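You operate a simulated robot arm through the tools that you are given. There is no shell and no other tool.

The job below is to be done with a simulated robot arm. You get a single attempt, and the scene is never put back.

TASK
Peel the film sheet off the purple pad, bin it and wipe the smear off.
Fine: use the white cloth and put it back; leave the blue film sheet alone. What is to be rubbed or washed off counts as gone when no trace of it is left.

It is judged by the outcome, as a careful person would: the job done as asked, and still so three seconds after it is handed in. It fails if anything else is knocked over, pushed out of place, dropped, spilled or broken. Flat cloth is picked up by pressing the open fingertips on it (5 to 10 N) and closing them slowly along it; thin cloth reads only 2 to 8 mm in the jaws.

THE ROBOT
A 6-joint arm with a three-finger gripper, fixed in place. Base frame: the origin is at the foot of the arm, x ahead of it, y to its left, z up. Lengths are in mm, angles in rad, forces in N, time in s.
Its first joint turns from -2.897 to 2.897 rad. Payload 4.89 kg.
The tool frame sits at the grasp point between the pads (the TCP): z along the fingers, y along the line on which they close. The tips reach 30 mm beyond it. Largest opening 164 mm; the body of the gripper starts 125 mm behind the TCP.
Orientation is told as [roll, pitch, yaw] about the base's x, y, z axes, in that order, counted from this pose: with the fingers straight down and closing along the base's y, the tool's x points along the base's -x, its y along +y and its z along -z.

THE INTERFACE
- The arm moves only by the tool step_arm. Its argument "plan" is a list of rows, each an object of numbers (a shift or turn left out is 0, a gripper value left out holds the last): "tx", "ty", "tz": the shift along the base's x, y, z in mm; "rx", "ry", "rz": the turn, a rotation vector about the base's x, y, z in rad. In form: [{"tx": .., "ty": .., "tz": .., "rx": .., "ry": .., "rz": ..}, ...]. A call has 1 to 20 rows; each row shifts and turns the commanded pose from where the row before left it. "gripper" is the opening in per cent of the stroke, from 0 (shut) to 100 (fully open), set as the call begins (left out, the last holds). Each row takes 0.2 s and may step no farther than 50 mm and 0.15 rad from the row before; otherwise, or with a gripper value out of range, the whole call is refused. A pose out of reach is approached as far as the arm can. The call stops where the force on the tool passes 40 N (or 10 N more than at its start, if that is more) or the arm is blocked; 0.2 s more then pass. The fingers move at their own pace (about 108 mm/s each) and stop on an object; they squeeze with about 44 N. The grip force told is the motor's: it shows also when the fingers shut on nothing. Time passes only in rows, and 0.2 s behind the last, so rows that do not move let the fingers close. It gives the time, the measured TCP pose, the force on the tool (base axes), the opening and the grip force at its end, in the units of the frame above (readings bear some noise), with the torque about the TCP (base axes, N m) and any sound that the robot's microphone picked up, and new pictures: "views" is both (left out), scene, wrist or none.
- Cameras (640 x 400 px; columns grow to the right, rows downward): "scene" is fixed at [399.7, 495.9, 1636]; the picture's right is [-0.77, -0.64, 0.00], its down [-0.51, 0.62, -0.60] and it looks along [0.38, -0.46, -0.80] (base axes); focal length 349 px, centre (320, 200). "wrist" rides on the gripper at [76, -2, -152] in the tool frame; the picture's right is [0.02, 1.00, 0.00], its down [-0.88, 0.02, -0.47] and it looks along [-0.47, 0.01, 0.88] (tool axes); focal length 247 px, centre (320, 200). There is no depth. A picture from a camera that has moved, and an enlarged one, comes with that camera's place and axes in the base frame and with its lens. The place of the scene camera against the robot may be out by one fixed shift of up to 12 mm in any direction.
- move_column(by): slides the trunk up (or, below 0, down) by that many mm; the arm rides with it, the base frame stays. It gives what a move gives, with no picture.
- enlarge(camera, box): a new picture of the part [left, top, right, bottom] of that camera's present view, enlarged. The clock stands still meanwhile.
- finish_job(): hands the job in; it is judged then, once.

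Nothing tells you positions but the pictures and the camera data. Unless the task says otherwise, let go and move clear before handing in.

The tools are called after "Call:" by a JSON object that holds its "op" and its "data". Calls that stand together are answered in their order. step_arm: Moves the arm, as the interface text tells. Its arguments: {"type":"object","properties":{"plan":{"type":"array","items":{"type":"object","properties":{"tx":{"type":"number"},"ty":{"type":"number"},"tz":{"type":"number"},"rx":{"type":"number"},"ry":{"type":"number"},"rz":{"type":"number"}}}},"gripper":{"type":"number"},"views":{"type":"string","enum":["both","scene","wrist","none"]}},"required":["plan"]} The other tools are called the same way: move_column (by) slides the trunk up or down; enlarge (camera, box) takes an enlarged picture of a part of a camera's view; finish_job () hands the job in.

At the start:

```text
t: 0.0
position: [605.8, 23.6, 1143.2]
orientation: [0.0, 0.0, 0.0]
contact_force: [-0.3, -0.4, -0.1]
wrist_torque: [0.01, 0.0, -0.03]
opening: 164.0
grip_force: 0.0
trunk travel left (down, up): [-175.0, 215.0]
```

scene: 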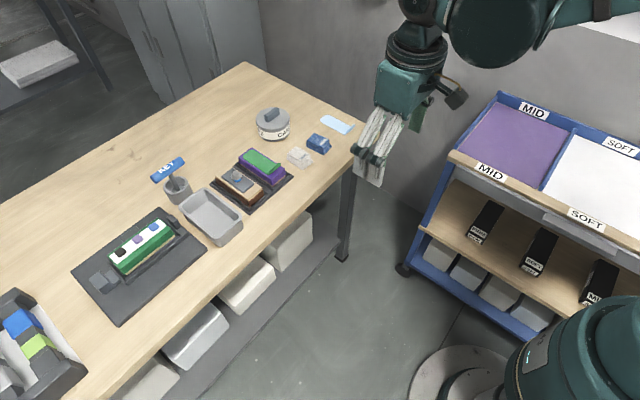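
wrist: 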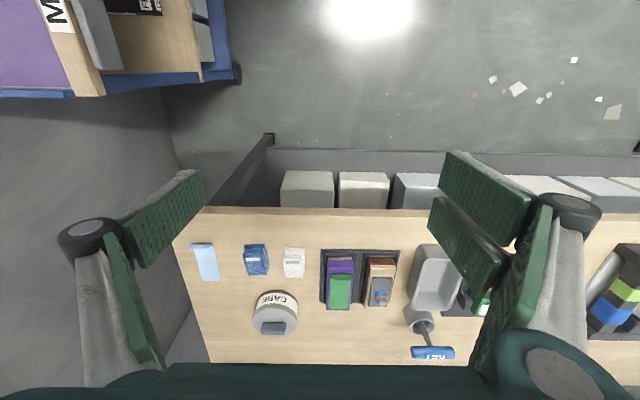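

I see a workbench with a tray, pads, small folded cloths/packets, a bin-like container and a light-blue film sheet. I'll take enlarged pictures first to work out what is what.

Call:
{"op": "enlarge", "data": {"camera": "scene", "box": [200, 90, 360, 210]}}

Call:
{"op": "enlarge", "data": {"camera": "scene", "box": [60, 150, 260, 320]}}

Call:
{"op": "enlarge", "data": {"camera": "wrist", "box": [180, 220, 420, 360]}}

Call:
{"op": "enlarge", "data": {"camera": "scene", "box": [420, 80, 640, 320]}}

Call:
{"op": "enlarge", "data": {"camera": "scene", "box": [0, 270, 120, 400]}}

```text
3.33 times, centred on (280, 150) of scene
camera zoom: at [399.7, 495.9, 1636.0], right [-0.77, -0.64, 0.0], down [-0.51, 0.62, -0.6], along [0.38, -0.46, -0.8], focal length 1164 px, centre (453, 367)
```

zoom: 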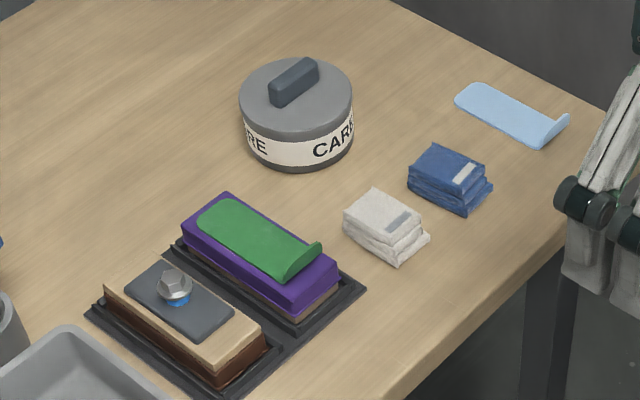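

```text
2.35 times, centred on (160, 235) of scene
camera zoom: at [399.7, 495.9, 1636.0], right [-0.77, -0.64, 0.0], down [-0.51, 0.62, -0.6], along [0.38, -0.46, -0.8], focal length 822 px, centre (696, 118)
```

zoom: 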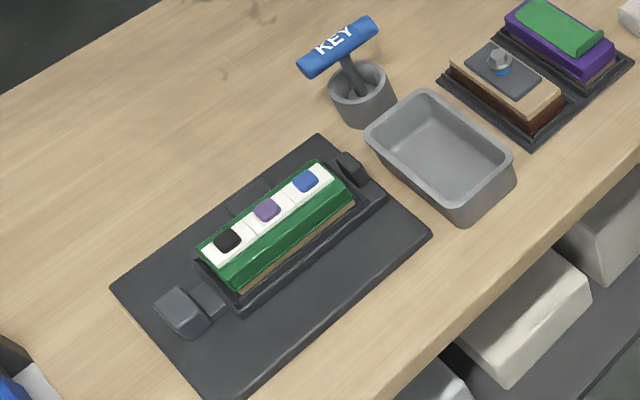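

```text
2.67 times, centred on (300, 290) of wrist
camera zoom: at [528.8, 21.4, 1295.8], right [-0.02, 1.0, 0.0], down [0.88, 0.02, 0.47], along [0.47, 0.01, -0.88], focal length 659 px, centre (373, -40)
```

zoom: 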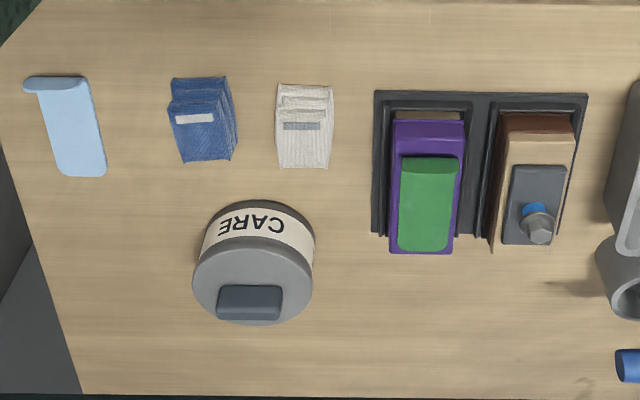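

```text
1.67 times, centred on (530, 200) of scene
camera zoom: at [399.7, 495.9, 1636.0], right [-0.77, -0.64, 0.0], down [-0.51, 0.62, -0.6], along [0.38, -0.46, -0.8], focal length 582 px, centre (-30, 200)
```

zoom: 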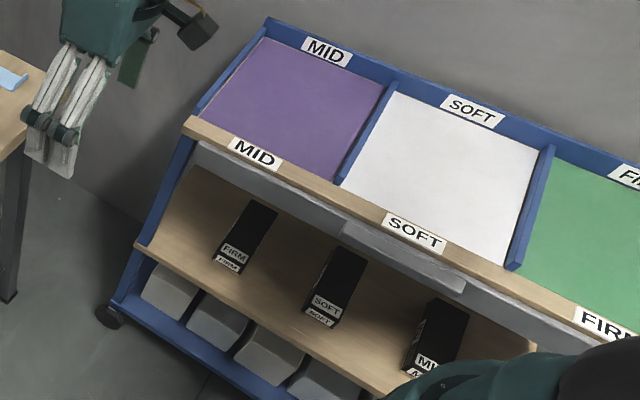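

```text
3.08 times, centred on (60, 335) of scene
camera zoom: at [399.7, 495.9, 1636.0], right [-0.77, -0.64, 0.0], down [-0.51, 0.62, -0.6], along [0.38, -0.46, -0.8], focal length 1075 px, centre (1120, -215)
```

zoom: 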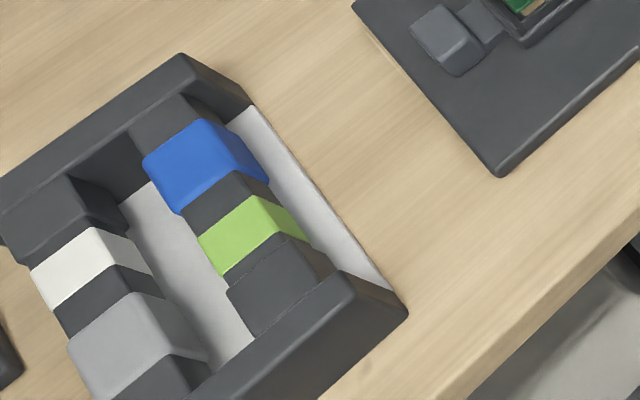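

The purple pad, with a green film sheet that has an upturned tab, sits in a black tray. The white folded cloth is near (913, -31, 872). I'll move sideways at height to look over the rest of the bench and find the bin.

Call:
{"op": "step_arm", "data": {"plan": [{"tx": 0, "ty": 45, "tz": 0}, {"ty": 45}, {"ty": 45}, {"ty": 45}, {"ty": 45}, {"ty": 45}]}}

```text
t: 1.4
position: [606.3, 293.9, 1143.2]
orientation: [-0.001, 0.0, -0.003]
contact_force: [-0.4, -1.7, 0.3]
wrist_torque: [0.2, -0.03, -0.01]
opening: 163.9
grip_force: 0.0
trunk travel left (down, up): [-175.0, 215.0]
camera wrist: at [529.7, 291.7, 1295.5], right [-0.02, 1.0, 0.0], down [0.88, 0.02, 0.47], along [0.47, 0.01, -0.88], focal length 247 px, centre (320, 200)
```

scene: 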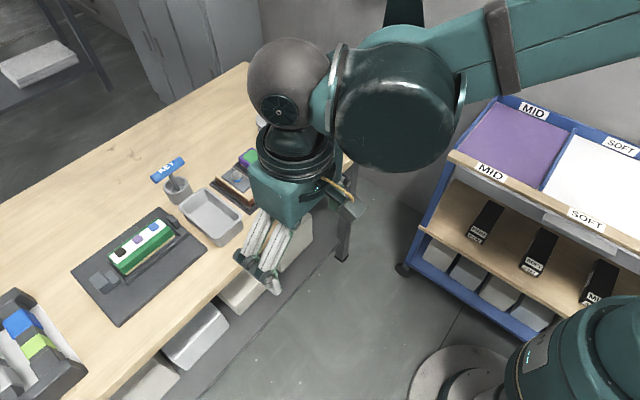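
wrist: 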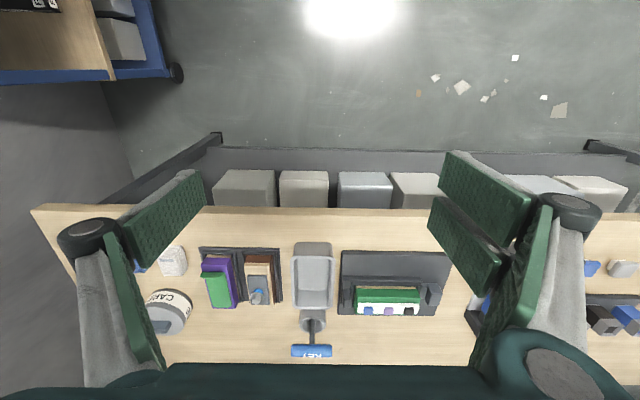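

The grey open tray is between the pads and the black fixture. I'll look further left for any other bin candidate.

Call:
{"op": "step_arm", "data": {"plan": [{"ty": 48}, {"ty": 48}, {"ty": 48}, {"ty": 48}, {"ty": 48}, {"ty": 48}]}}

Call:
{"op": "enlarge", "data": {"camera": "wrist", "box": [180, 140, 540, 365]}}

Call:
{"op": "enlarge", "data": {"camera": "scene", "box": [200, 90, 360, 210]}}

```text
t: 2.8
position: [601.8, 575.4, 1146.3]
orientation: [0.0, 0.0, -0.001]
contact_force: [-1.4, -1.7, 0.7]
wrist_torque: [0.27, 0.0, -0.02]
opening: 163.8
grip_force: 0.0
trunk travel left (down, up): [-175.0, 215.0]
camera wrist: at [525.3, 574.2, 1299.1], right [-0.02, 1.0, 0.0], down [0.88, 0.02, 0.47], along [0.47, 0.01, -0.88], focal length 247 px, centre (320, 200)
```

scene: 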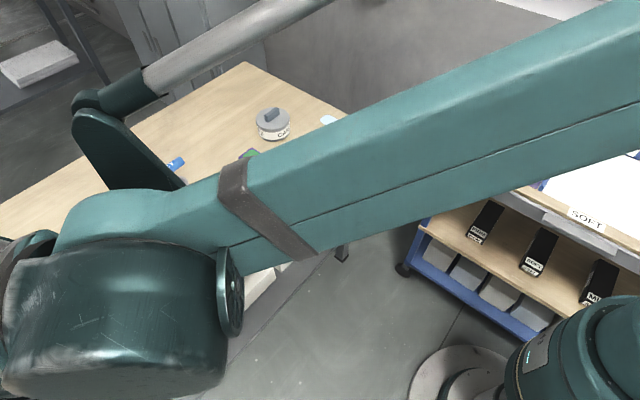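
wrist: 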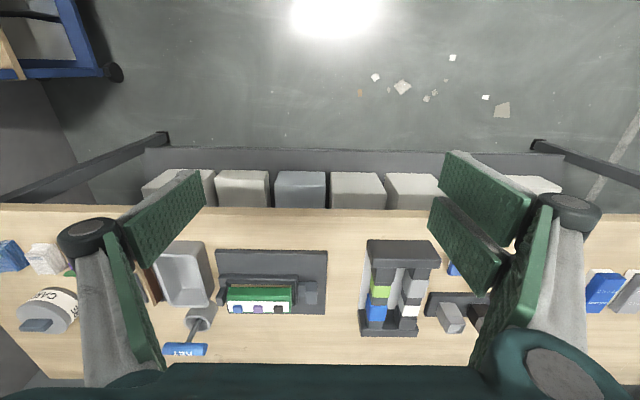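

```text
1.78 times, centred on (360, 252) of wrist
camera zoom: at [525.3, 574.2, 1299.1], right [-0.02, 1.0, 0.0], down [0.88, 0.02, 0.47], along [0.47, 0.01, -0.88], focal length 439 px, centre (249, 107)
```

zoom: 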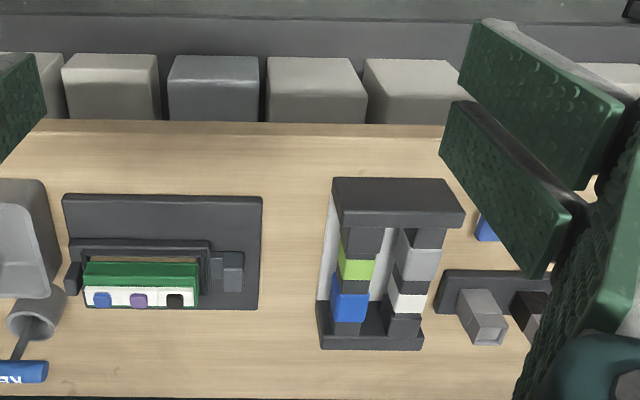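

```text
3.33 times, centred on (280, 150) of scene
camera zoom: at [399.7, 495.9, 1636.0], right [-0.77, -0.64, 0.0], down [-0.51, 0.62, -0.6], along [0.38, -0.46, -0.8], focal length 1164 px, centre (453, 367)
```

zoom: 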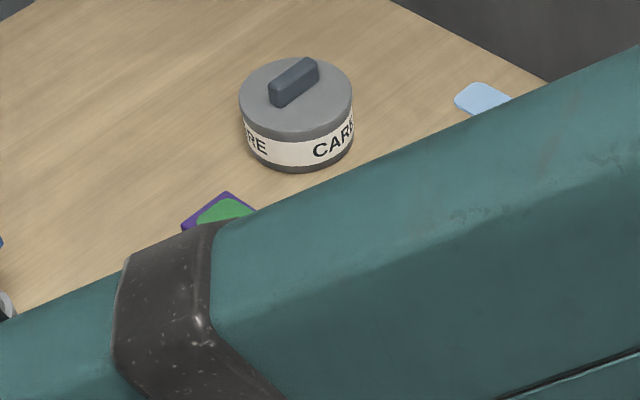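

There are more objects further left on the bench. I'll look there too before deciding which container is the bin.

Call:
{"op": "step_arm", "data": {"plan": [{"tx": -35, "ty": 30}, {"tx": -35, "ty": 30}, {"tx": -35, "ty": 30}, {"tx": -35, "ty": 30}, {"tx": -35, "ty": 30}, {"tx": -35, "ty": 30}, {"ty": 40}, {"ty": 40}], "views": "wrist"}}

Call:
{"op": "enlarge", "data": {"camera": "wrist", "box": [320, 100, 640, 365]}}

```text
t: 4.6
position: [392.1, 840.0, 1141.9]
orientation: [-0.001, -0.002, -0.004]
contact_force: [-0.4, -1.0, 1.5]
wrist_torque: [0.3, -0.11, 0.01]
opening: 164.1
grip_force: 0.1
trunk travel left (down, up): [-175.0, 215.0]
camera wrist: at [316.4, 837.9, 1294.8], right [-0.02, 1.0, 0.0], down [0.88, 0.02, 0.47], along [0.47, 0.01, -0.88], focal length 247 px, centre (320, 200)
```

wrist: 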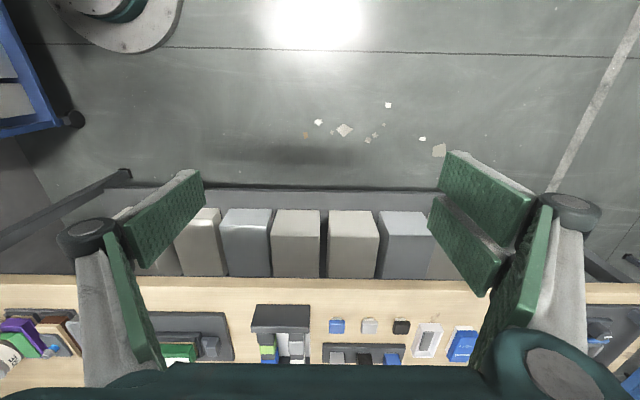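

```text
1.51 times, centred on (480, 232) of wrist
camera zoom: at [316.4, 837.9, 1294.8], right [-0.02, 1.0, 0.0], down [0.88, 0.02, 0.47], along [0.47, 0.01, -0.88], focal length 373 px, centre (78, 151)
```

zoom: 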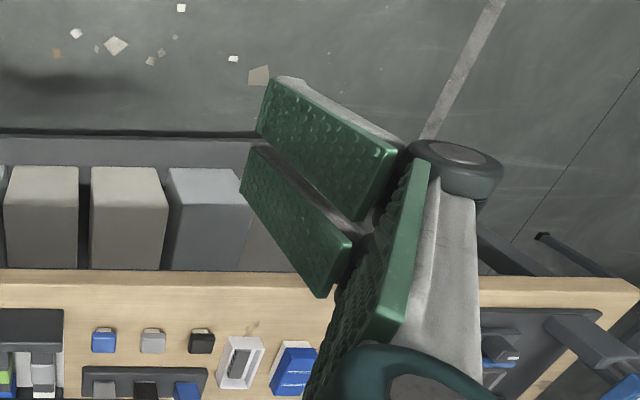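

The far left holds unrelated parts, and the grey open tray beside the pads is the only bin-like container within easy reach. I'll go back and look closely at the purple pad, the cloth and the tray.

Call:
{"op": "step_arm", "data": {"plan": [{"tx": 16.46, "ty": -42}, {"tx": 16.46, "ty": -42}, {"tx": 16.46, "ty": -42}, {"tx": 16.46, "ty": -42}, {"tx": 16.46, "ty": -42}, {"tx": 16.46, "ty": -42}, {"tx": 16.46, "ty": -42}, {"tx": 16.46, "ty": -42}, {"tx": 16.46, "ty": -42}, {"tx": 16.46, "ty": -42}, {"tx": 16.46, "ty": -42}, {"tx": 16.46, "ty": -42}, {"tx": 16.46, "ty": -42}], "views": "none"}}

Call:
{"op": "step_arm", "data": {"plan": [{"tx": 27.7, "ty": -33.4, "tz": -13}, {"tx": 27.7, "ty": -33.4, "tz": -13}, {"tx": 27.7, "ty": -33.4, "tz": -13}, {"tx": 27.7, "ty": -33.4, "tz": -13}, {"tx": 27.7, "ty": -33.4, "tz": -13}, {"tx": 27.7, "ty": -33.4, "tz": -13}, {}], "views": "both"}}

```text
t: 7.4
position: [612.0, 294.5, 1142.0]
orientation: [-0.001, 0.001, 0.001]
contact_force: [-1.0, 1.3, 0.2]
wrist_torque: [-0.21, -0.07, 0.03]
opening: 163.9
grip_force: 0.1
trunk travel left (down, up): [-175.0, 215.0]
```

```text
t: 9.0
position: [776.8, 94.9, 1065.4]
orientation: [0.001, 0.001, -0.001]
contact_force: [0.8, 0.1, -1.2]
wrist_torque: [0.04, 0.06, 0.0]
opening: 164.3
grip_force: 0.1
trunk travel left (down, up): [-175.0, 215.0]
camera wrist: at [699.7, 92.7, 1219.2], right [-0.02, 1.0, 0.0], down [0.88, 0.02, 0.47], along [0.47, 0.01, -0.88], focal length 247 px, centre (320, 200)
```

scene: 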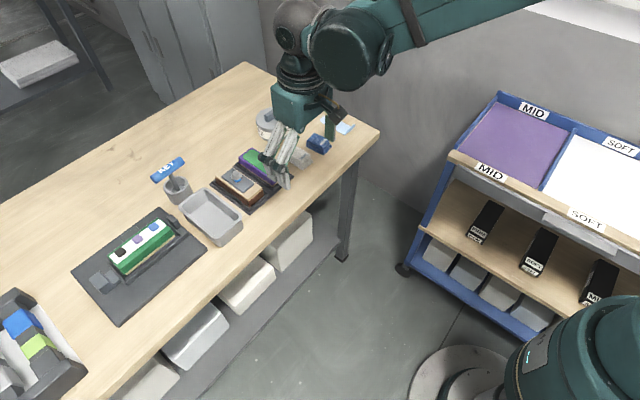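
wrist: 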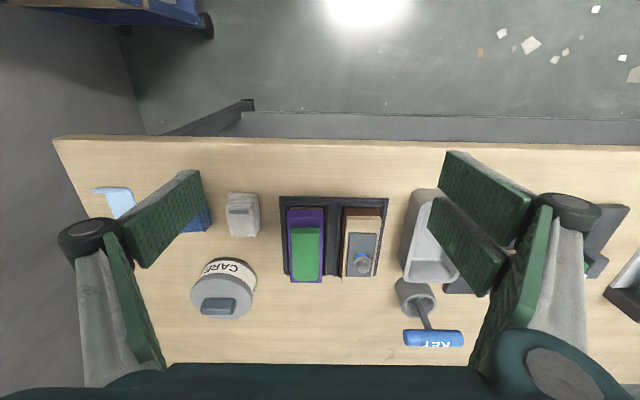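

Call:
{"op": "enlarge", "data": {"camera": "wrist", "box": [200, 170, 400, 295]}}

Call:
{"op": "enlarge", "data": {"camera": "wrist", "box": [370, 170, 490, 350]}}

Call:
{"op": "enlarge", "data": {"camera": "wrist", "box": [270, 190, 340, 290]}}

```text
3.20 times, centred on (300, 232) of wrist
camera zoom: at [699.7, 92.7, 1219.2], right [-0.02, 1.0, 0.0], down [0.88, 0.02, 0.47], along [0.47, 0.01, -0.88], focal length 790 px, centre (384, 96)
```

zoom: 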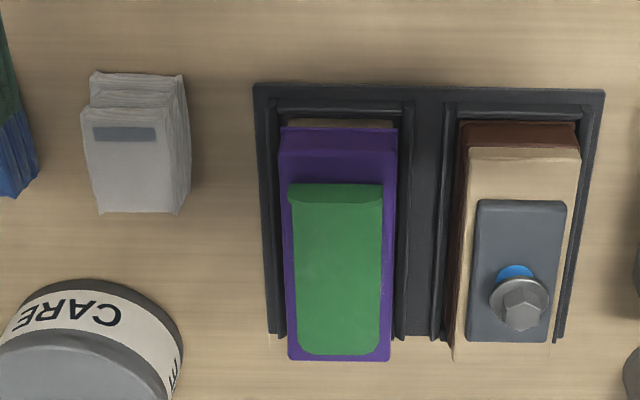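

```text
2.22 times, centred on (430, 260) of wrist
camera zoom: at [699.7, 92.7, 1219.2], right [-0.02, 1.0, 0.0], down [0.88, 0.02, 0.47], along [0.47, 0.01, -0.88], focal length 549 px, centre (76, 67)
```

zoom: 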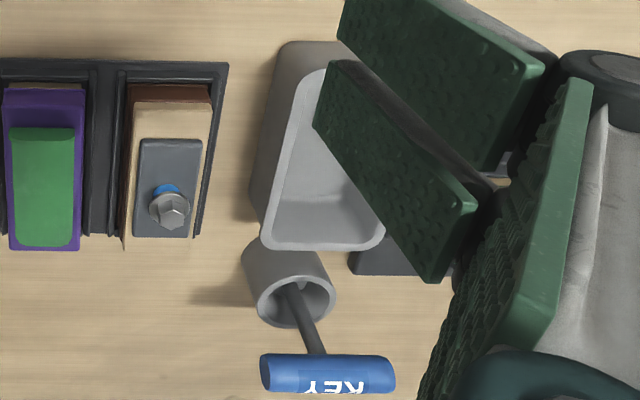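

```text
4.00 times, centred on (305, 240) of wrist
camera zoom: at [699.7, 92.7, 1219.2], right [-0.02, 1.0, 0.0], down [0.88, 0.02, 0.47], along [0.47, 0.01, -0.88], focal length 988 px, centre (380, 40)
```

zoom: 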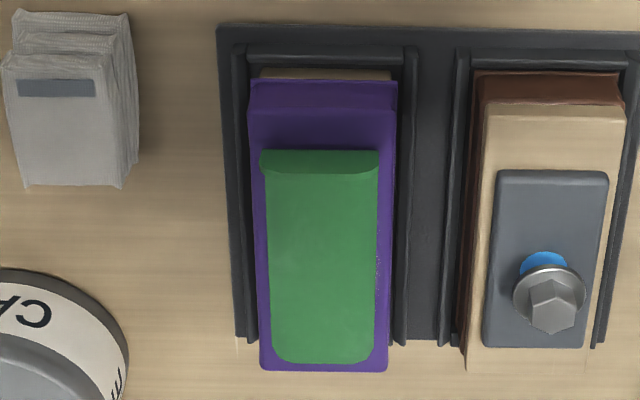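

The green film's bent-up tab faces the robot (-x side), and the white cloth is a folded stack at about (930, -30). I'll move in closer over the purple pad for a precise measurement.

Call:
{"op": "step_arm", "data": {"plan": [{"tx": 20, "ty": -10, "tz": -15}, {"tx": 20, "ty": -10, "tz": -15}, {"tx": 20, "ty": -10, "tz": -15}, {"tx": 20, "ty": -5, "tz": -15}, {}], "views": "wrist"}}

Call:
{"op": "enlarge", "data": {"camera": "wrist", "box": [200, 100, 440, 300]}}

```text
t: 10.2
position: [857.4, 60.3, 1003.3]
orientation: [0.0, 0.0, -0.001]
contact_force: [0.9, -0.3, -0.7]
wrist_torque: [0.03, 0.06, 0.01]
opening: 164.0
grip_force: 0.2
trunk travel left (down, up): [-175.0, 215.0]
camera wrist: at [780.9, 57.7, 1156.0], right [-0.02, 1.0, 0.0], down [0.88, 0.02, 0.47], along [0.47, 0.01, -0.88], focal length 247 px, centre (320, 200)
```

wrist: 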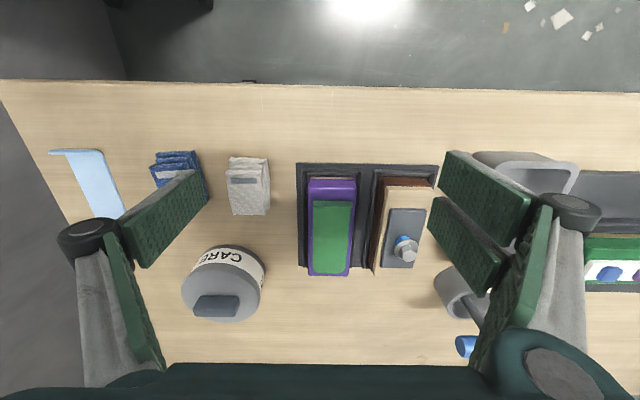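

```text
2.00 times, centred on (320, 200) of wrist
camera zoom: at [780.9, 57.7, 1156.0], right [-0.02, 1.0, 0.0], down [0.88, 0.02, 0.47], along [0.47, 0.01, -0.88], focal length 494 px, centre (320, 200)
```

zoom: 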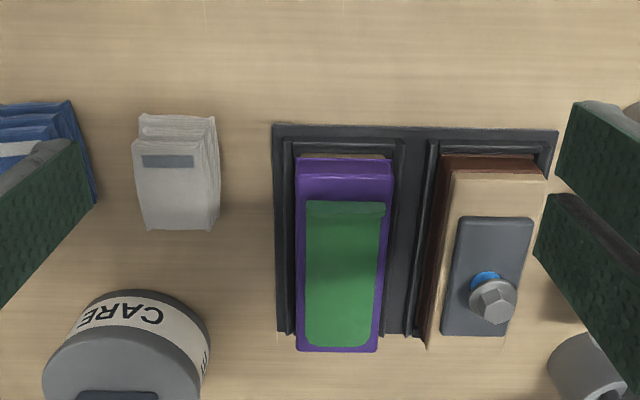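

Call:
{"op": "enlarge", "data": {"camera": "scene", "box": [230, 130, 300, 180]}}

Call:
{"op": "enlarge", "data": {"camera": "wrist", "box": [290, 160, 370, 285]}}

Call:
{"op": "enlarge", "data": {"camera": "wrist", "box": [215, 140, 285, 230]}}

```text
8.00 times, centred on (265, 155) of scene
camera zoom: at [399.7, 495.9, 1636.0], right [-0.77, -0.64, 0.0], down [-0.51, 0.62, -0.6], along [0.38, -0.46, -0.8], focal length 2794 px, centre (760, 560)
```

zoom: 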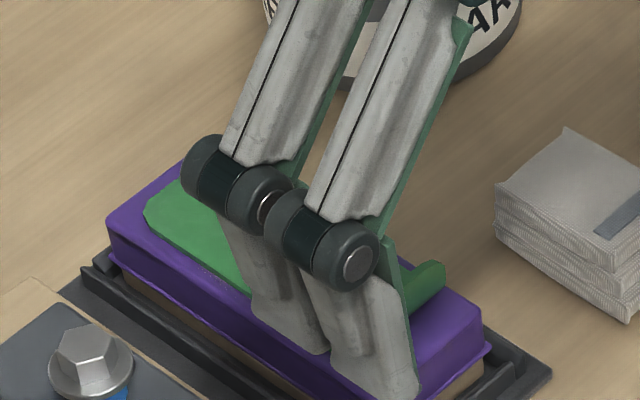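

```text
3.20 times, centred on (330, 222) of wrist
camera zoom: at [780.9, 57.7, 1156.0], right [-0.02, 1.0, 0.0], down [0.88, 0.02, 0.47], along [0.47, 0.01, -0.88], focal length 790 px, centre (288, 128)
```

zoom: 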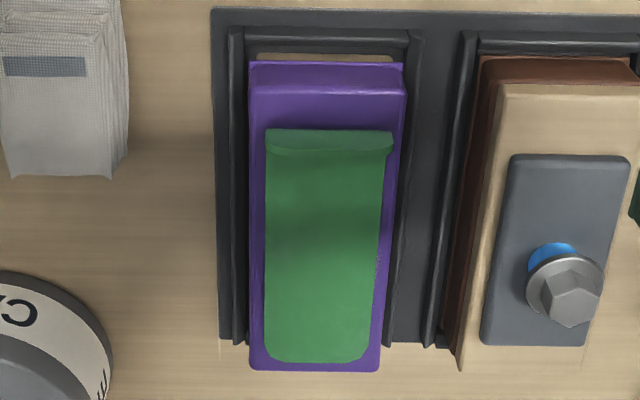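

```text
4.44 times, centred on (250, 185) of wrist
camera zoom: at [780.9, 57.7, 1156.0], right [-0.02, 1.0, 0.0], down [0.88, 0.02, 0.47], along [0.47, 0.01, -0.88], focal length 1098 px, centre (631, 267)
```

zoom: 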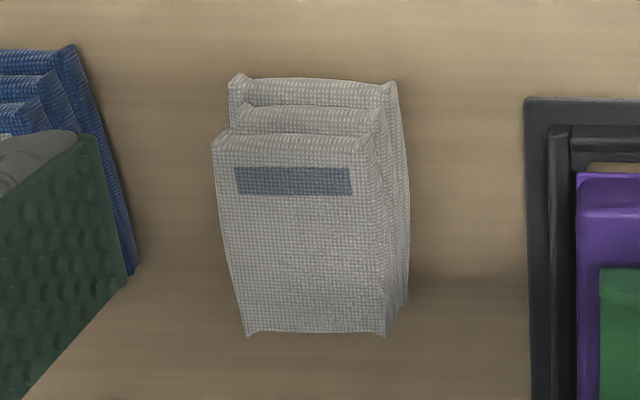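

The pad's top is at z≈900 and spans x≈901–1037, y≈48–102. The film's lip stands at x≈918, y≈52–99, about 15 mm tall. I'll turn the gripper 90° so it closes along x, and narrow the opening.

Call:
{"op": "step_arm", "data": {"plan": [{"rz": 0.15, "tz": 5}, {"rz": 0.15}, {"rz": 0.15}, {"rz": 0.15}, {"rz": 0.15}, {"rz": 0.15}, {"rz": 0.15}, {"rz": 0.15}, {"rz": 0.15}, {"rz": 0.15}, {"rz": 0.0708}, {}], "gripper": 30}}

```text
t: 12.8
position: [855.2, 60.2, 1009.2]
orientation: [0.0, -0.001, 1.569]
contact_force: [0.3, -1.3, -0.6]
wrist_torque: [-0.02, -0.01, -0.01]
opening: 49.1
grip_force: 0.1
trunk travel left (down, up): [-175.0, 215.0]
camera wrist: at [857.6, -16.6, 1162.0], right [-1.0, -0.02, 0.0], down [-0.02, 0.88, 0.47], along [-0.01, 0.47, -0.88], focal length 247 px, centre (320, 200)
```

scene: 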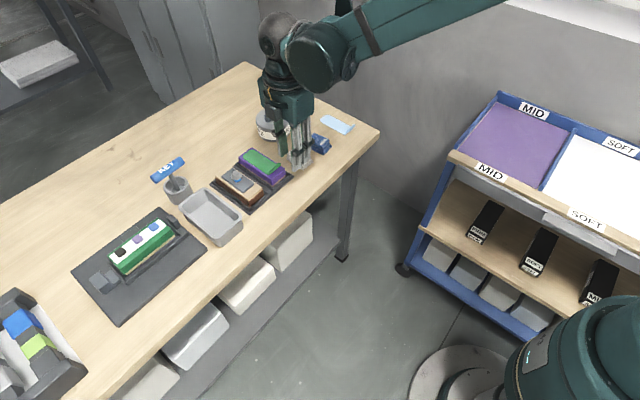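
wrist: 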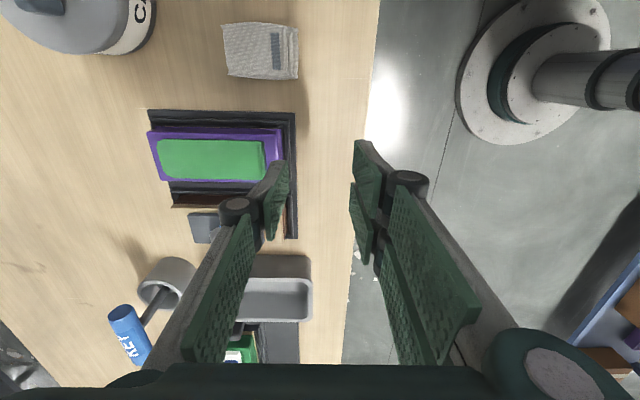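

Call:
{"op": "enlarge", "data": {"camera": "wrist", "box": [140, 100, 300, 200]}}

Call:
{"op": "enlarge", "data": {"camera": "wrist", "box": [210, 10, 310, 90]}}

```text
4.00 times, centred on (220, 150) of wrist
camera zoom: at [857.6, -16.6, 1162.0], right [-1.0, -0.02, 0.0], down [-0.02, 0.88, 0.47], along [-0.01, 0.47, -0.88], focal length 988 px, centre (720, 400)
```

zoom: 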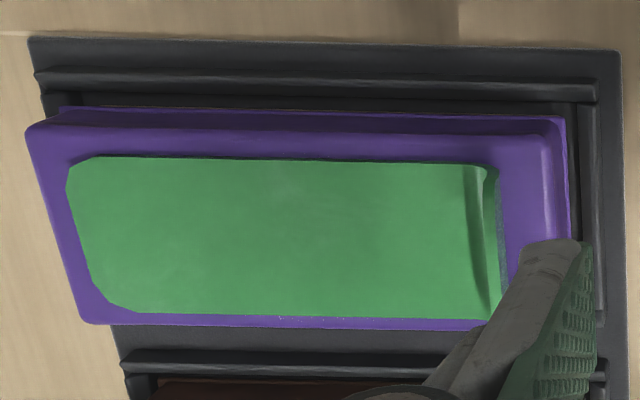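

```text
5.00 times, centred on (260, 50) of wrist
camera zoom: at [857.6, -16.6, 1162.0], right [-1.0, -0.02, 0.0], down [-0.02, 0.88, 0.47], along [-0.01, 0.47, -0.88], focal length 1235 px, centre (620, 950)
```

zoom: 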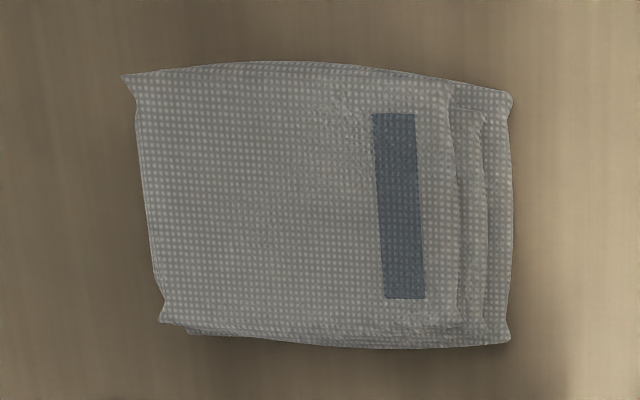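

The pad top is confirmed at z≈900, and the lip is at x≈915–925. I'll move above it with the jaws straddling and check before going lower.

Call:
{"op": "step_arm", "data": {"plan": [{"tx": 22, "ty": 5}, {"tx": 22, "ty": 5}, {"tx": 20.8, "ty": 4.8}, {"tz": -25}, {"tz": -24}, {}]}}

Call:
{"op": "enlarge", "data": {"camera": "wrist", "box": [220, 100, 420, 240]}}

Call:
{"op": "enlarge", "data": {"camera": "scene", "box": [230, 120, 320, 190]}}

```text
t: 14.2
position: [921.0, 74.3, 957.6]
orientation: [-0.001, 0.0, 1.57]
contact_force: [0.1, 0.8, -0.5]
wrist_torque: [0.02, 0.03, 0.02]
opening: 49.1
grip_force: 0.1
trunk travel left (down, up): [-175.0, 215.0]
camera wrist: at [923.1, -1.7, 1110.6], right [-1.0, -0.02, 0.0], down [-0.02, 0.88, 0.47], along [-0.01, 0.47, -0.88], focal length 247 px, centre (320, 200)
```

scene: 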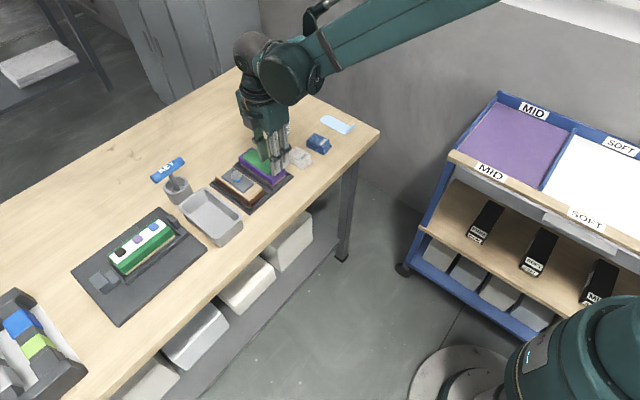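
wrist: 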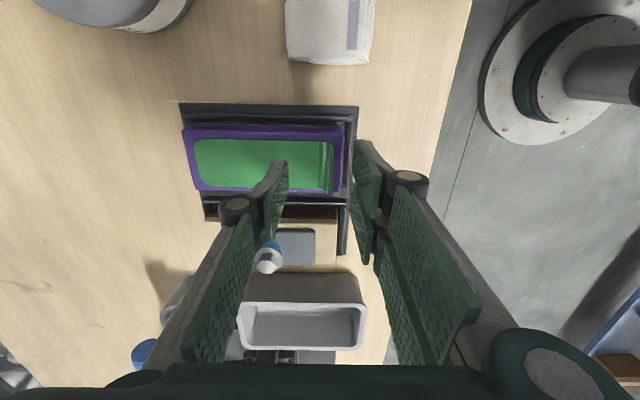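

```text
2.86 times, centred on (320, 170) of wrist
camera zoom: at [923.1, -1.7, 1110.6], right [-1.0, -0.02, 0.0], down [-0.02, 0.88, 0.47], along [-0.01, 0.47, -0.88], focal length 706 px, centre (320, 286)
```

zoom: 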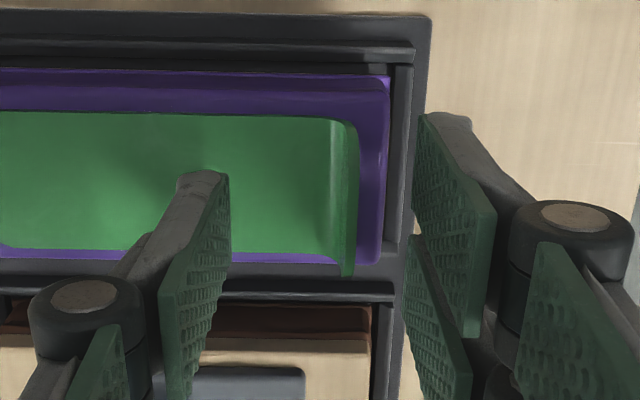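

```text
5.71 times, centred on (275, 155) of scene
camera zoom: at [399.7, 495.9, 1636.0], right [-0.77, -0.64, 0.0], down [-0.51, 0.62, -0.6], along [0.38, -0.46, -0.8], focal length 1996 px, centre (577, 457)
```

zoom: 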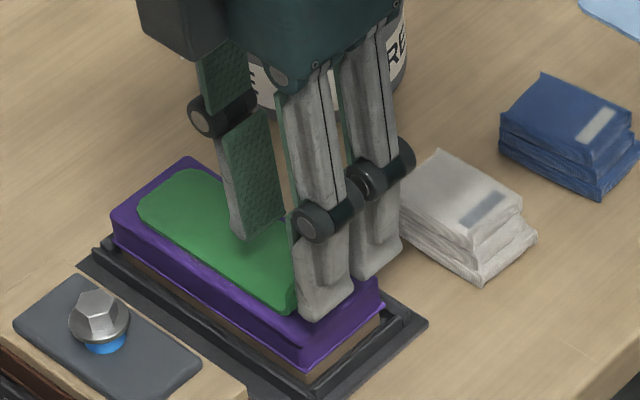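

The lip leans outward, with its tip at about (912, 75, 915). I'll centre the jaws at x≈918 and go down slowly until the tips are just above the film.

Call:
{"op": "step_arm", "data": {"plan": [{"tx": -3, "ty": 0.5}, {"tz": -8}, {"tz": -8}, {"tz": -4}, {}]}}

Call:
{"op": "enlarge", "data": {"camera": "wrist", "box": [240, 100, 400, 240]}}

Call:
{"op": "enlarge", "data": {"camera": "scene", "box": [240, 130, 310, 190]}}

```text
t: 15.4
position: [916.1, 75.7, 940.1]
orientation: [0.001, 0.001, 1.569]
contact_force: [0.1, -0.5, -0.4]
wrist_torque: [0.05, 0.03, 0.01]
opening: 49.4
grip_force: 0.0
trunk travel left (down, up): [-175.0, 215.0]
camera wrist: at [918.7, -0.8, 1092.5], right [-1.0, -0.02, 0.0], down [-0.02, 0.88, 0.47], along [-0.01, 0.47, -0.88], focal length 247 px, centre (320, 200)
```

scene: 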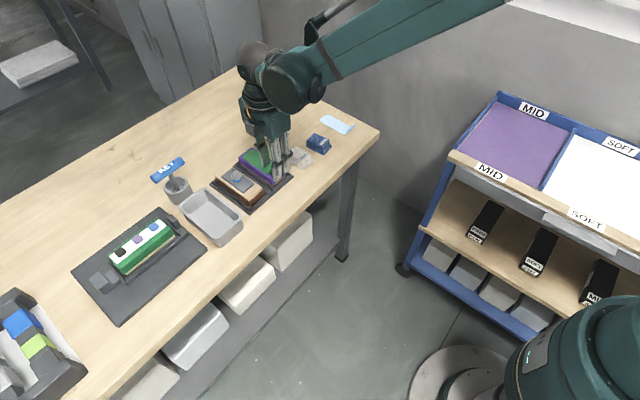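
wrist: 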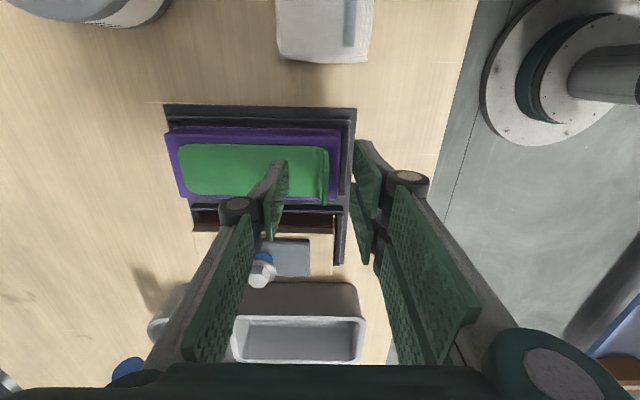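

```text
2.86 times, centred on (320, 170) of wrist
camera zoom: at [918.7, -0.8, 1092.5], right [-1.0, -0.02, 0.0], down [-0.02, 0.88, 0.47], along [-0.01, 0.47, -0.88], focal length 706 px, centre (320, 286)
```

zoom: 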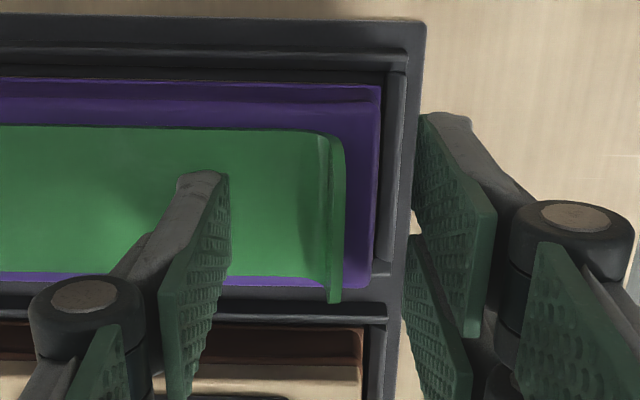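

```text
6.67 times, centred on (275, 160) of scene
camera zoom: at [399.7, 495.9, 1636.0], right [-0.77, -0.64, 0.0], down [-0.51, 0.62, -0.6], along [0.38, -0.46, -0.8], focal length 2329 px, centre (620, 467)
```

zoom: 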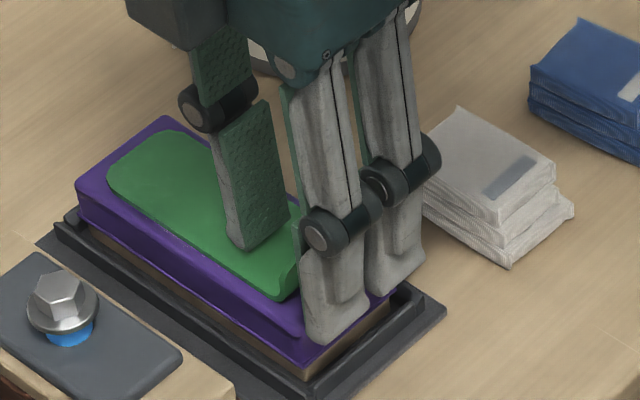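

The jaws straddle the lip: one leg on the +x side, two on the -x side. I'll go down a little further and close slowly on the lip.

Call:
{"op": "step_arm", "data": {"plan": [{"tz": -2.5}, {"tz": -2.5}, {}], "views": "none"}}

```text
t: 16.2
position: [917.8, 75.2, 935.7]
orientation: [0.0, 0.002, 1.571]
contact_force: [0.4, 0.3, 6.4]
wrist_torque: [-0.02, -0.21, 0.0]
opening: 49.6
grip_force: 1.1
trunk travel left (down, up): [-175.0, 215.0]
```

The +x fingertip is touching the film surface (6 N), so that surface is at z≈905. I'll back off a hair and close on the lip.

Call:
{"op": "step_arm", "data": {"plan": [{"tz": 1.5}, {}], "views": "none"}}

Call:
{"op": "step_arm", "data": {"plan": [{}, {}], "gripper": 12, "views": "both"}}

Call:
{"op": "enlarge", "data": {"camera": "wrist", "box": [240, 100, 400, 240]}}

```text
t: 16.8
position: [918.2, 74.5, 937.0]
orientation: [0.0, 0.002, 1.568]
contact_force: [-0.1, 0.1, 0.1]
wrist_torque: [0.03, -0.03, 0.01]
opening: 49.2
grip_force: 0.0
trunk travel left (down, up): [-175.0, 215.0]
```

```text
t: 17.4
position: [917.1, 75.7, 936.7]
orientation: [-0.001, 0.001, 1.569]
contact_force: [0.5, 0.4, 0.0]
wrist_torque: [0.04, 0.0, -0.04]
opening: 19.2
grip_force: 0.0
trunk travel left (down, up): [-175.0, 215.0]
camera wrist: at [918.9, -1.3, 1089.4], right [-1.0, -0.02, 0.0], down [-0.02, 0.88, 0.47], along [-0.01, 0.47, -0.88], focal length 247 px, centre (320, 200)
```

scene: 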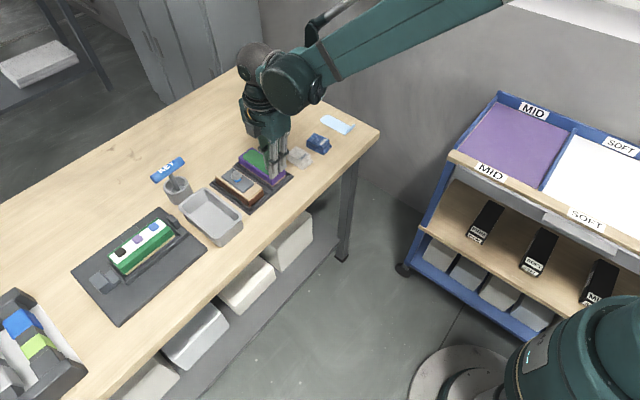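
wrist: 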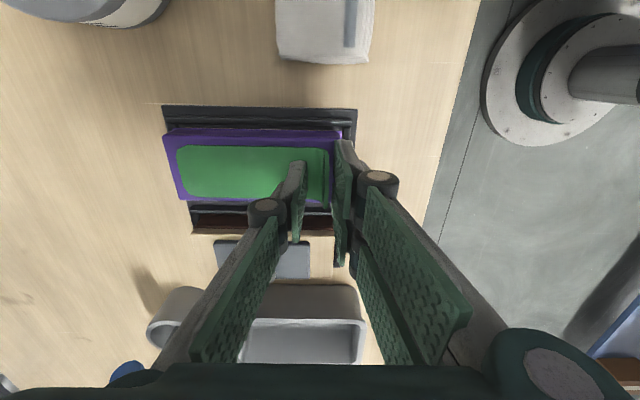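

```text
2.86 times, centred on (320, 170) of wrist
camera zoom: at [918.9, -1.3, 1089.4], right [-1.0, -0.02, 0.0], down [-0.02, 0.88, 0.47], along [-0.01, 0.47, -0.88], focal length 706 px, centre (320, 286)
```

zoom: 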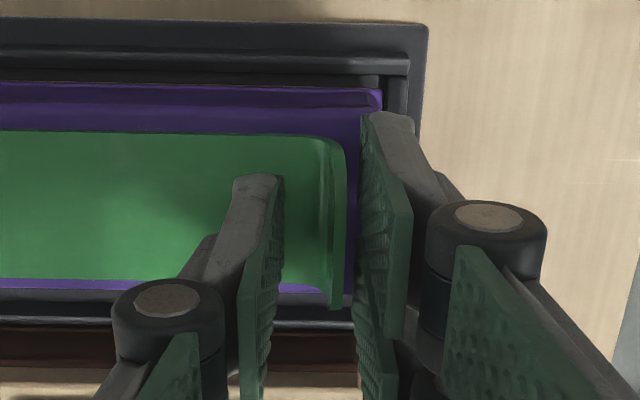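

The lip is between the pads. Closing fully now.

Call:
{"op": "step_arm", "data": {"plan": [{}, {}, {}], "gripper": 0, "views": "both"}}

Call:
{"op": "enlarge", "data": {"camera": "wrist", "box": [240, 100, 400, 240]}}

```text
t: 18.2
position: [916.9, 74.5, 936.1]
orientation: [-0.001, -0.001, 1.57]
contact_force: [-1.7, 0.8, -1.1]
wrist_torque: [0.01, 0.08, -0.01]
opening: 6.0
grip_force: 43.7
trunk travel left (down, up): [-175.0, 215.0]
camera wrist: at [918.9, -1.3, 1089.4], right [-1.0, -0.02, 0.0], down [-0.02, 0.88, 0.47], along [-0.01, 0.47, -0.88], focal length 247 px, centre (320, 200)
```

scene: 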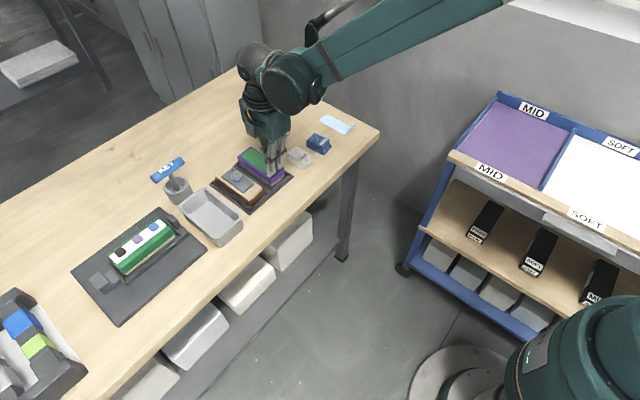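
wrist: 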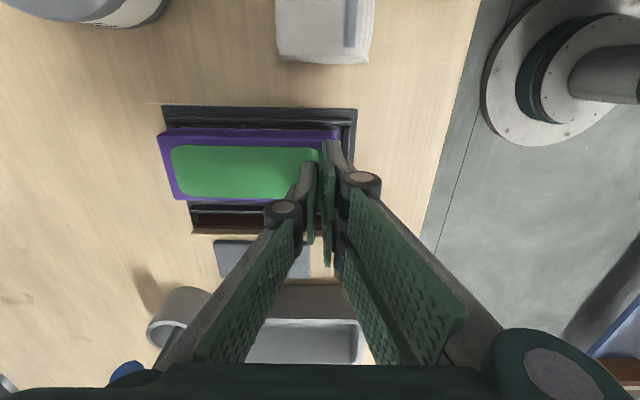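

```text
2.86 times, centred on (320, 170) of wrist
camera zoom: at [918.9, -1.3, 1089.4], right [-1.0, -0.02, 0.0], down [-0.02, 0.88, 0.47], along [-0.01, 0.47, -0.88], focal length 706 px, centre (320, 286)
```

zoom: 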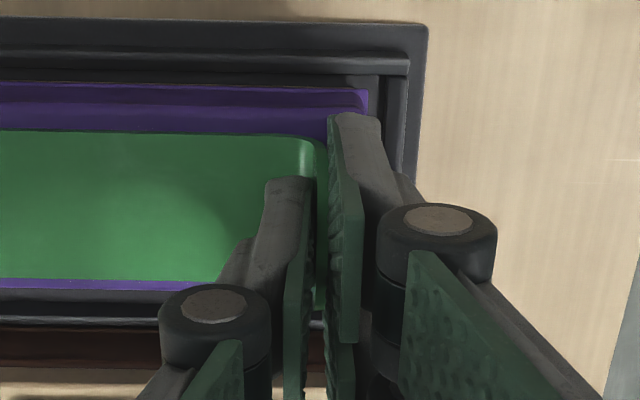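

The lip is gripped (6 mm, 44 N). Closing dragged the pad about 4 mm towards +x, so I'll ease back 4 mm in x while still holding, to return the pad before peeling.

Call:
{"op": "step_arm", "data": {"plan": [{"tx": -2}, {"tx": -2}, {}], "views": "wrist"}}

Call:
{"op": "enlarge", "data": {"camera": "wrist", "box": [240, 100, 400, 240]}}

```text
t: 19.0
position: [914.1, 75.7, 937.4]
orientation: [-0.001, -0.001, 1.569]
contact_force: [0.0, -0.6, -0.7]
wrist_torque: [-0.01, 0.0, 0.0]
opening: 5.9
grip_force: 44.4
trunk travel left (down, up): [-175.0, 215.0]
camera wrist: at [915.6, -1.0, 1090.0], right [-1.0, -0.02, 0.0], down [-0.02, 0.88, 0.47], along [-0.01, 0.47, -0.88], focal length 247 px, centre (320, 200)
```

wrist: 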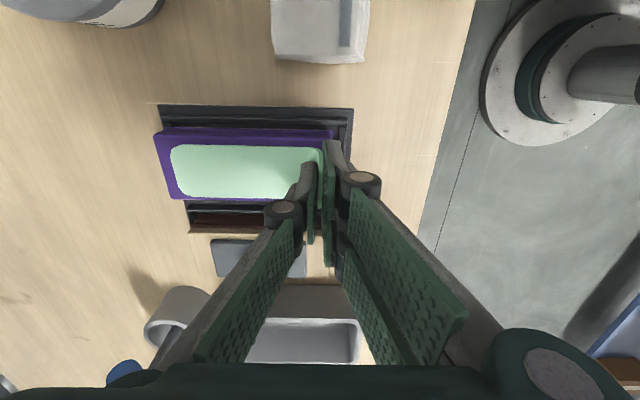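

```text
2.86 times, centred on (320, 170) of wrist
camera zoom: at [915.6, -1.0, 1090.0], right [-1.0, -0.02, 0.0], down [-0.02, 0.88, 0.47], along [-0.01, 0.47, -0.88], focal length 706 px, centre (320, 286)
```

zoom: 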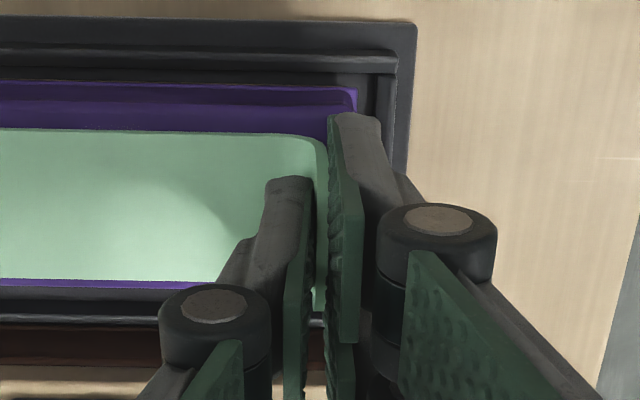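

The film turned pale green, so it looks like it has started to come unstuck. I'll lift the tab gently up and over (+x) to peel it progressively.

Call:
{"op": "step_arm", "data": {"plan": [{"tx": 2, "tz": 4}, {"tx": 2, "tz": 4}, {"tx": 2, "tz": 4}, {}], "views": "both"}}

Call:
{"op": "enlarge", "data": {"camera": "scene", "box": [240, 120, 310, 180]}}

Call:
{"op": "enlarge", "data": {"camera": "wrist", "box": [140, 90, 400, 250]}}

```text
t: 20.0
position: [919.2, 74.6, 949.6]
orientation: [0.0, 0.0, 1.569]
contact_force: [0.0, 0.3, 0.1]
wrist_torque: [-0.01, 0.01, -0.02]
opening: 5.9
grip_force: 44.1
trunk travel left (down, up): [-175.0, 215.0]
camera wrist: at [921.4, -1.7, 1102.7], right [-1.0, -0.02, 0.0], down [-0.02, 0.88, 0.47], along [-0.01, 0.47, -0.88], focal length 247 px, centre (320, 200)
```

scene: 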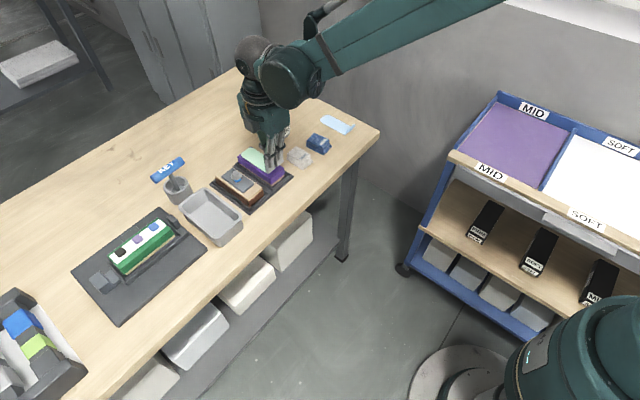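
wrist: 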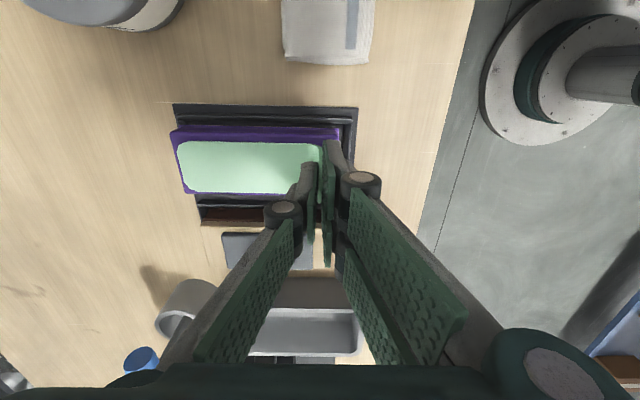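

```text
6.67 times, centred on (275, 150) of scene
camera zoom: at [399.7, 495.9, 1636.0], right [-0.77, -0.64, 0.0], down [-0.51, 0.62, -0.6], along [0.38, -0.46, -0.8], focal length 2329 px, centre (620, 533)
```

zoom: 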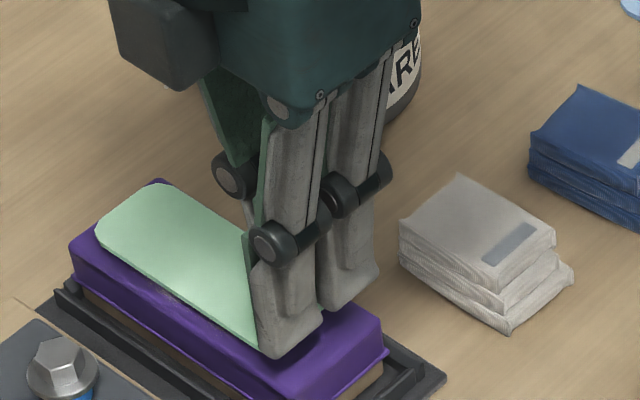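

```text
2.46 times, centred on (270, 170) of wrist
camera zoom: at [921.4, -1.7, 1102.7], right [-1.0, -0.02, 0.0], down [-0.02, 0.88, 0.47], along [-0.01, 0.47, -0.88], focal length 608 px, centre (443, 274)
```

zoom: 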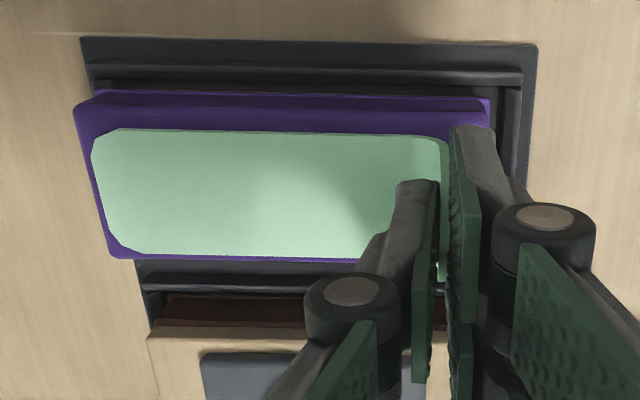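

The film has come away as one stiff sheet held by its tab. I'll lift it clear, then look at the pad and the grey bin.

Call:
{"op": "step_arm", "data": {"plan": [{"tz": 10}, {"tz": 15}, {"tz": 20}, {"tz": 20}, {"ty": 25}, {"ty": 30}, {"ty": 30}, {}], "views": "both"}}

Call:
{"op": "enlarge", "data": {"camera": "scene", "box": [160, 110, 320, 250]}}

Call:
{"op": "enlarge", "data": {"camera": "wrist", "box": [180, 180, 420, 380]}}

```text
t: 21.8
position: [920.1, 161.0, 1015.8]
orientation: [0.001, 0.0, 1.572]
contact_force: [0.0, 1.0, -0.6]
wrist_torque: [-0.05, 0.0, -0.01]
opening: 6.0
grip_force: 44.1
trunk travel left (down, up): [-175.0, 215.0]
camera wrist: at [922.4, 84.3, 1167.9], right [-1.0, -0.02, 0.0], down [-0.02, 0.88, 0.47], along [-0.01, 0.47, -0.88], focal length 247 px, centre (320, 200)
```

scene: 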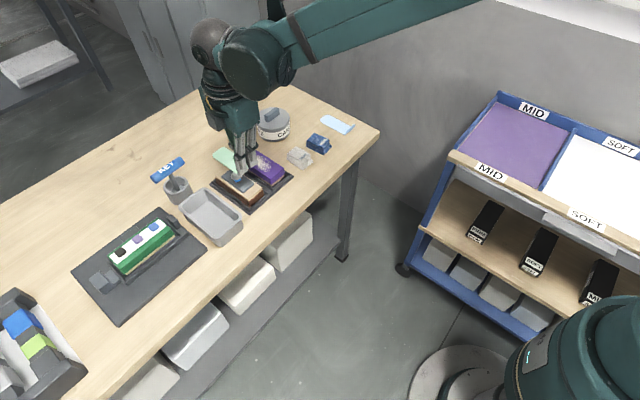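
wrist: 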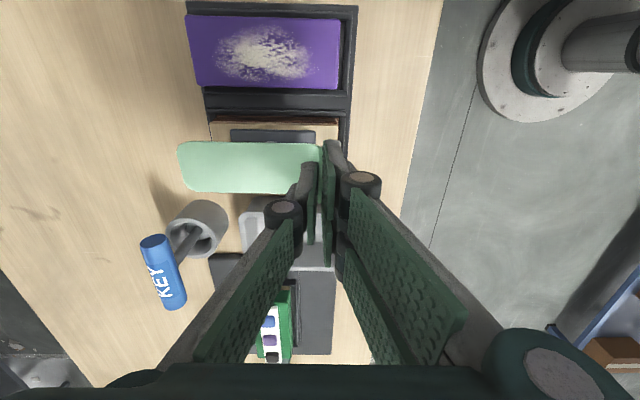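

```text
2.86 times, centred on (240, 180) of scene
camera zoom: at [399.7, 495.9, 1636.0], right [-0.77, -0.64, 0.0], down [-0.51, 0.62, -0.6], along [0.38, -0.46, -0.8], focal length 998 px, centre (549, 257)
```

zoom: 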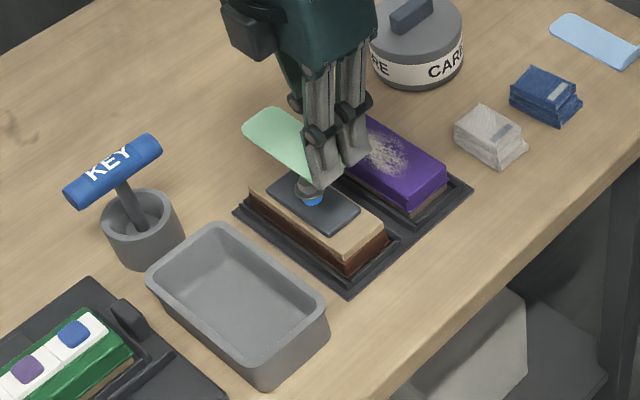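

```text
2.00 times, centred on (300, 280) of wrist
camera zoom: at [922.4, 84.3, 1167.9], right [-1.0, -0.02, 0.0], down [-0.02, 0.88, 0.47], along [-0.01, 0.47, -0.88], focal length 494 px, centre (360, 40)
```

zoom: 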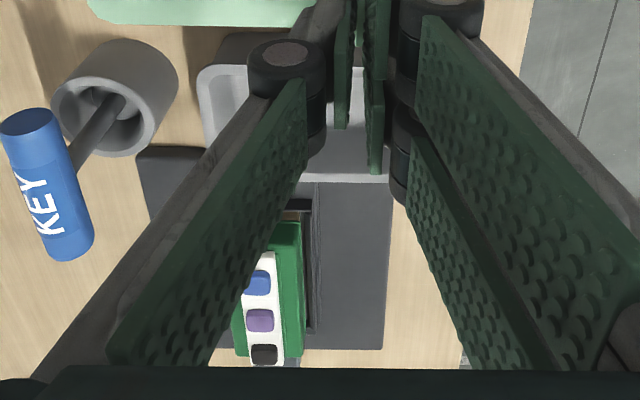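

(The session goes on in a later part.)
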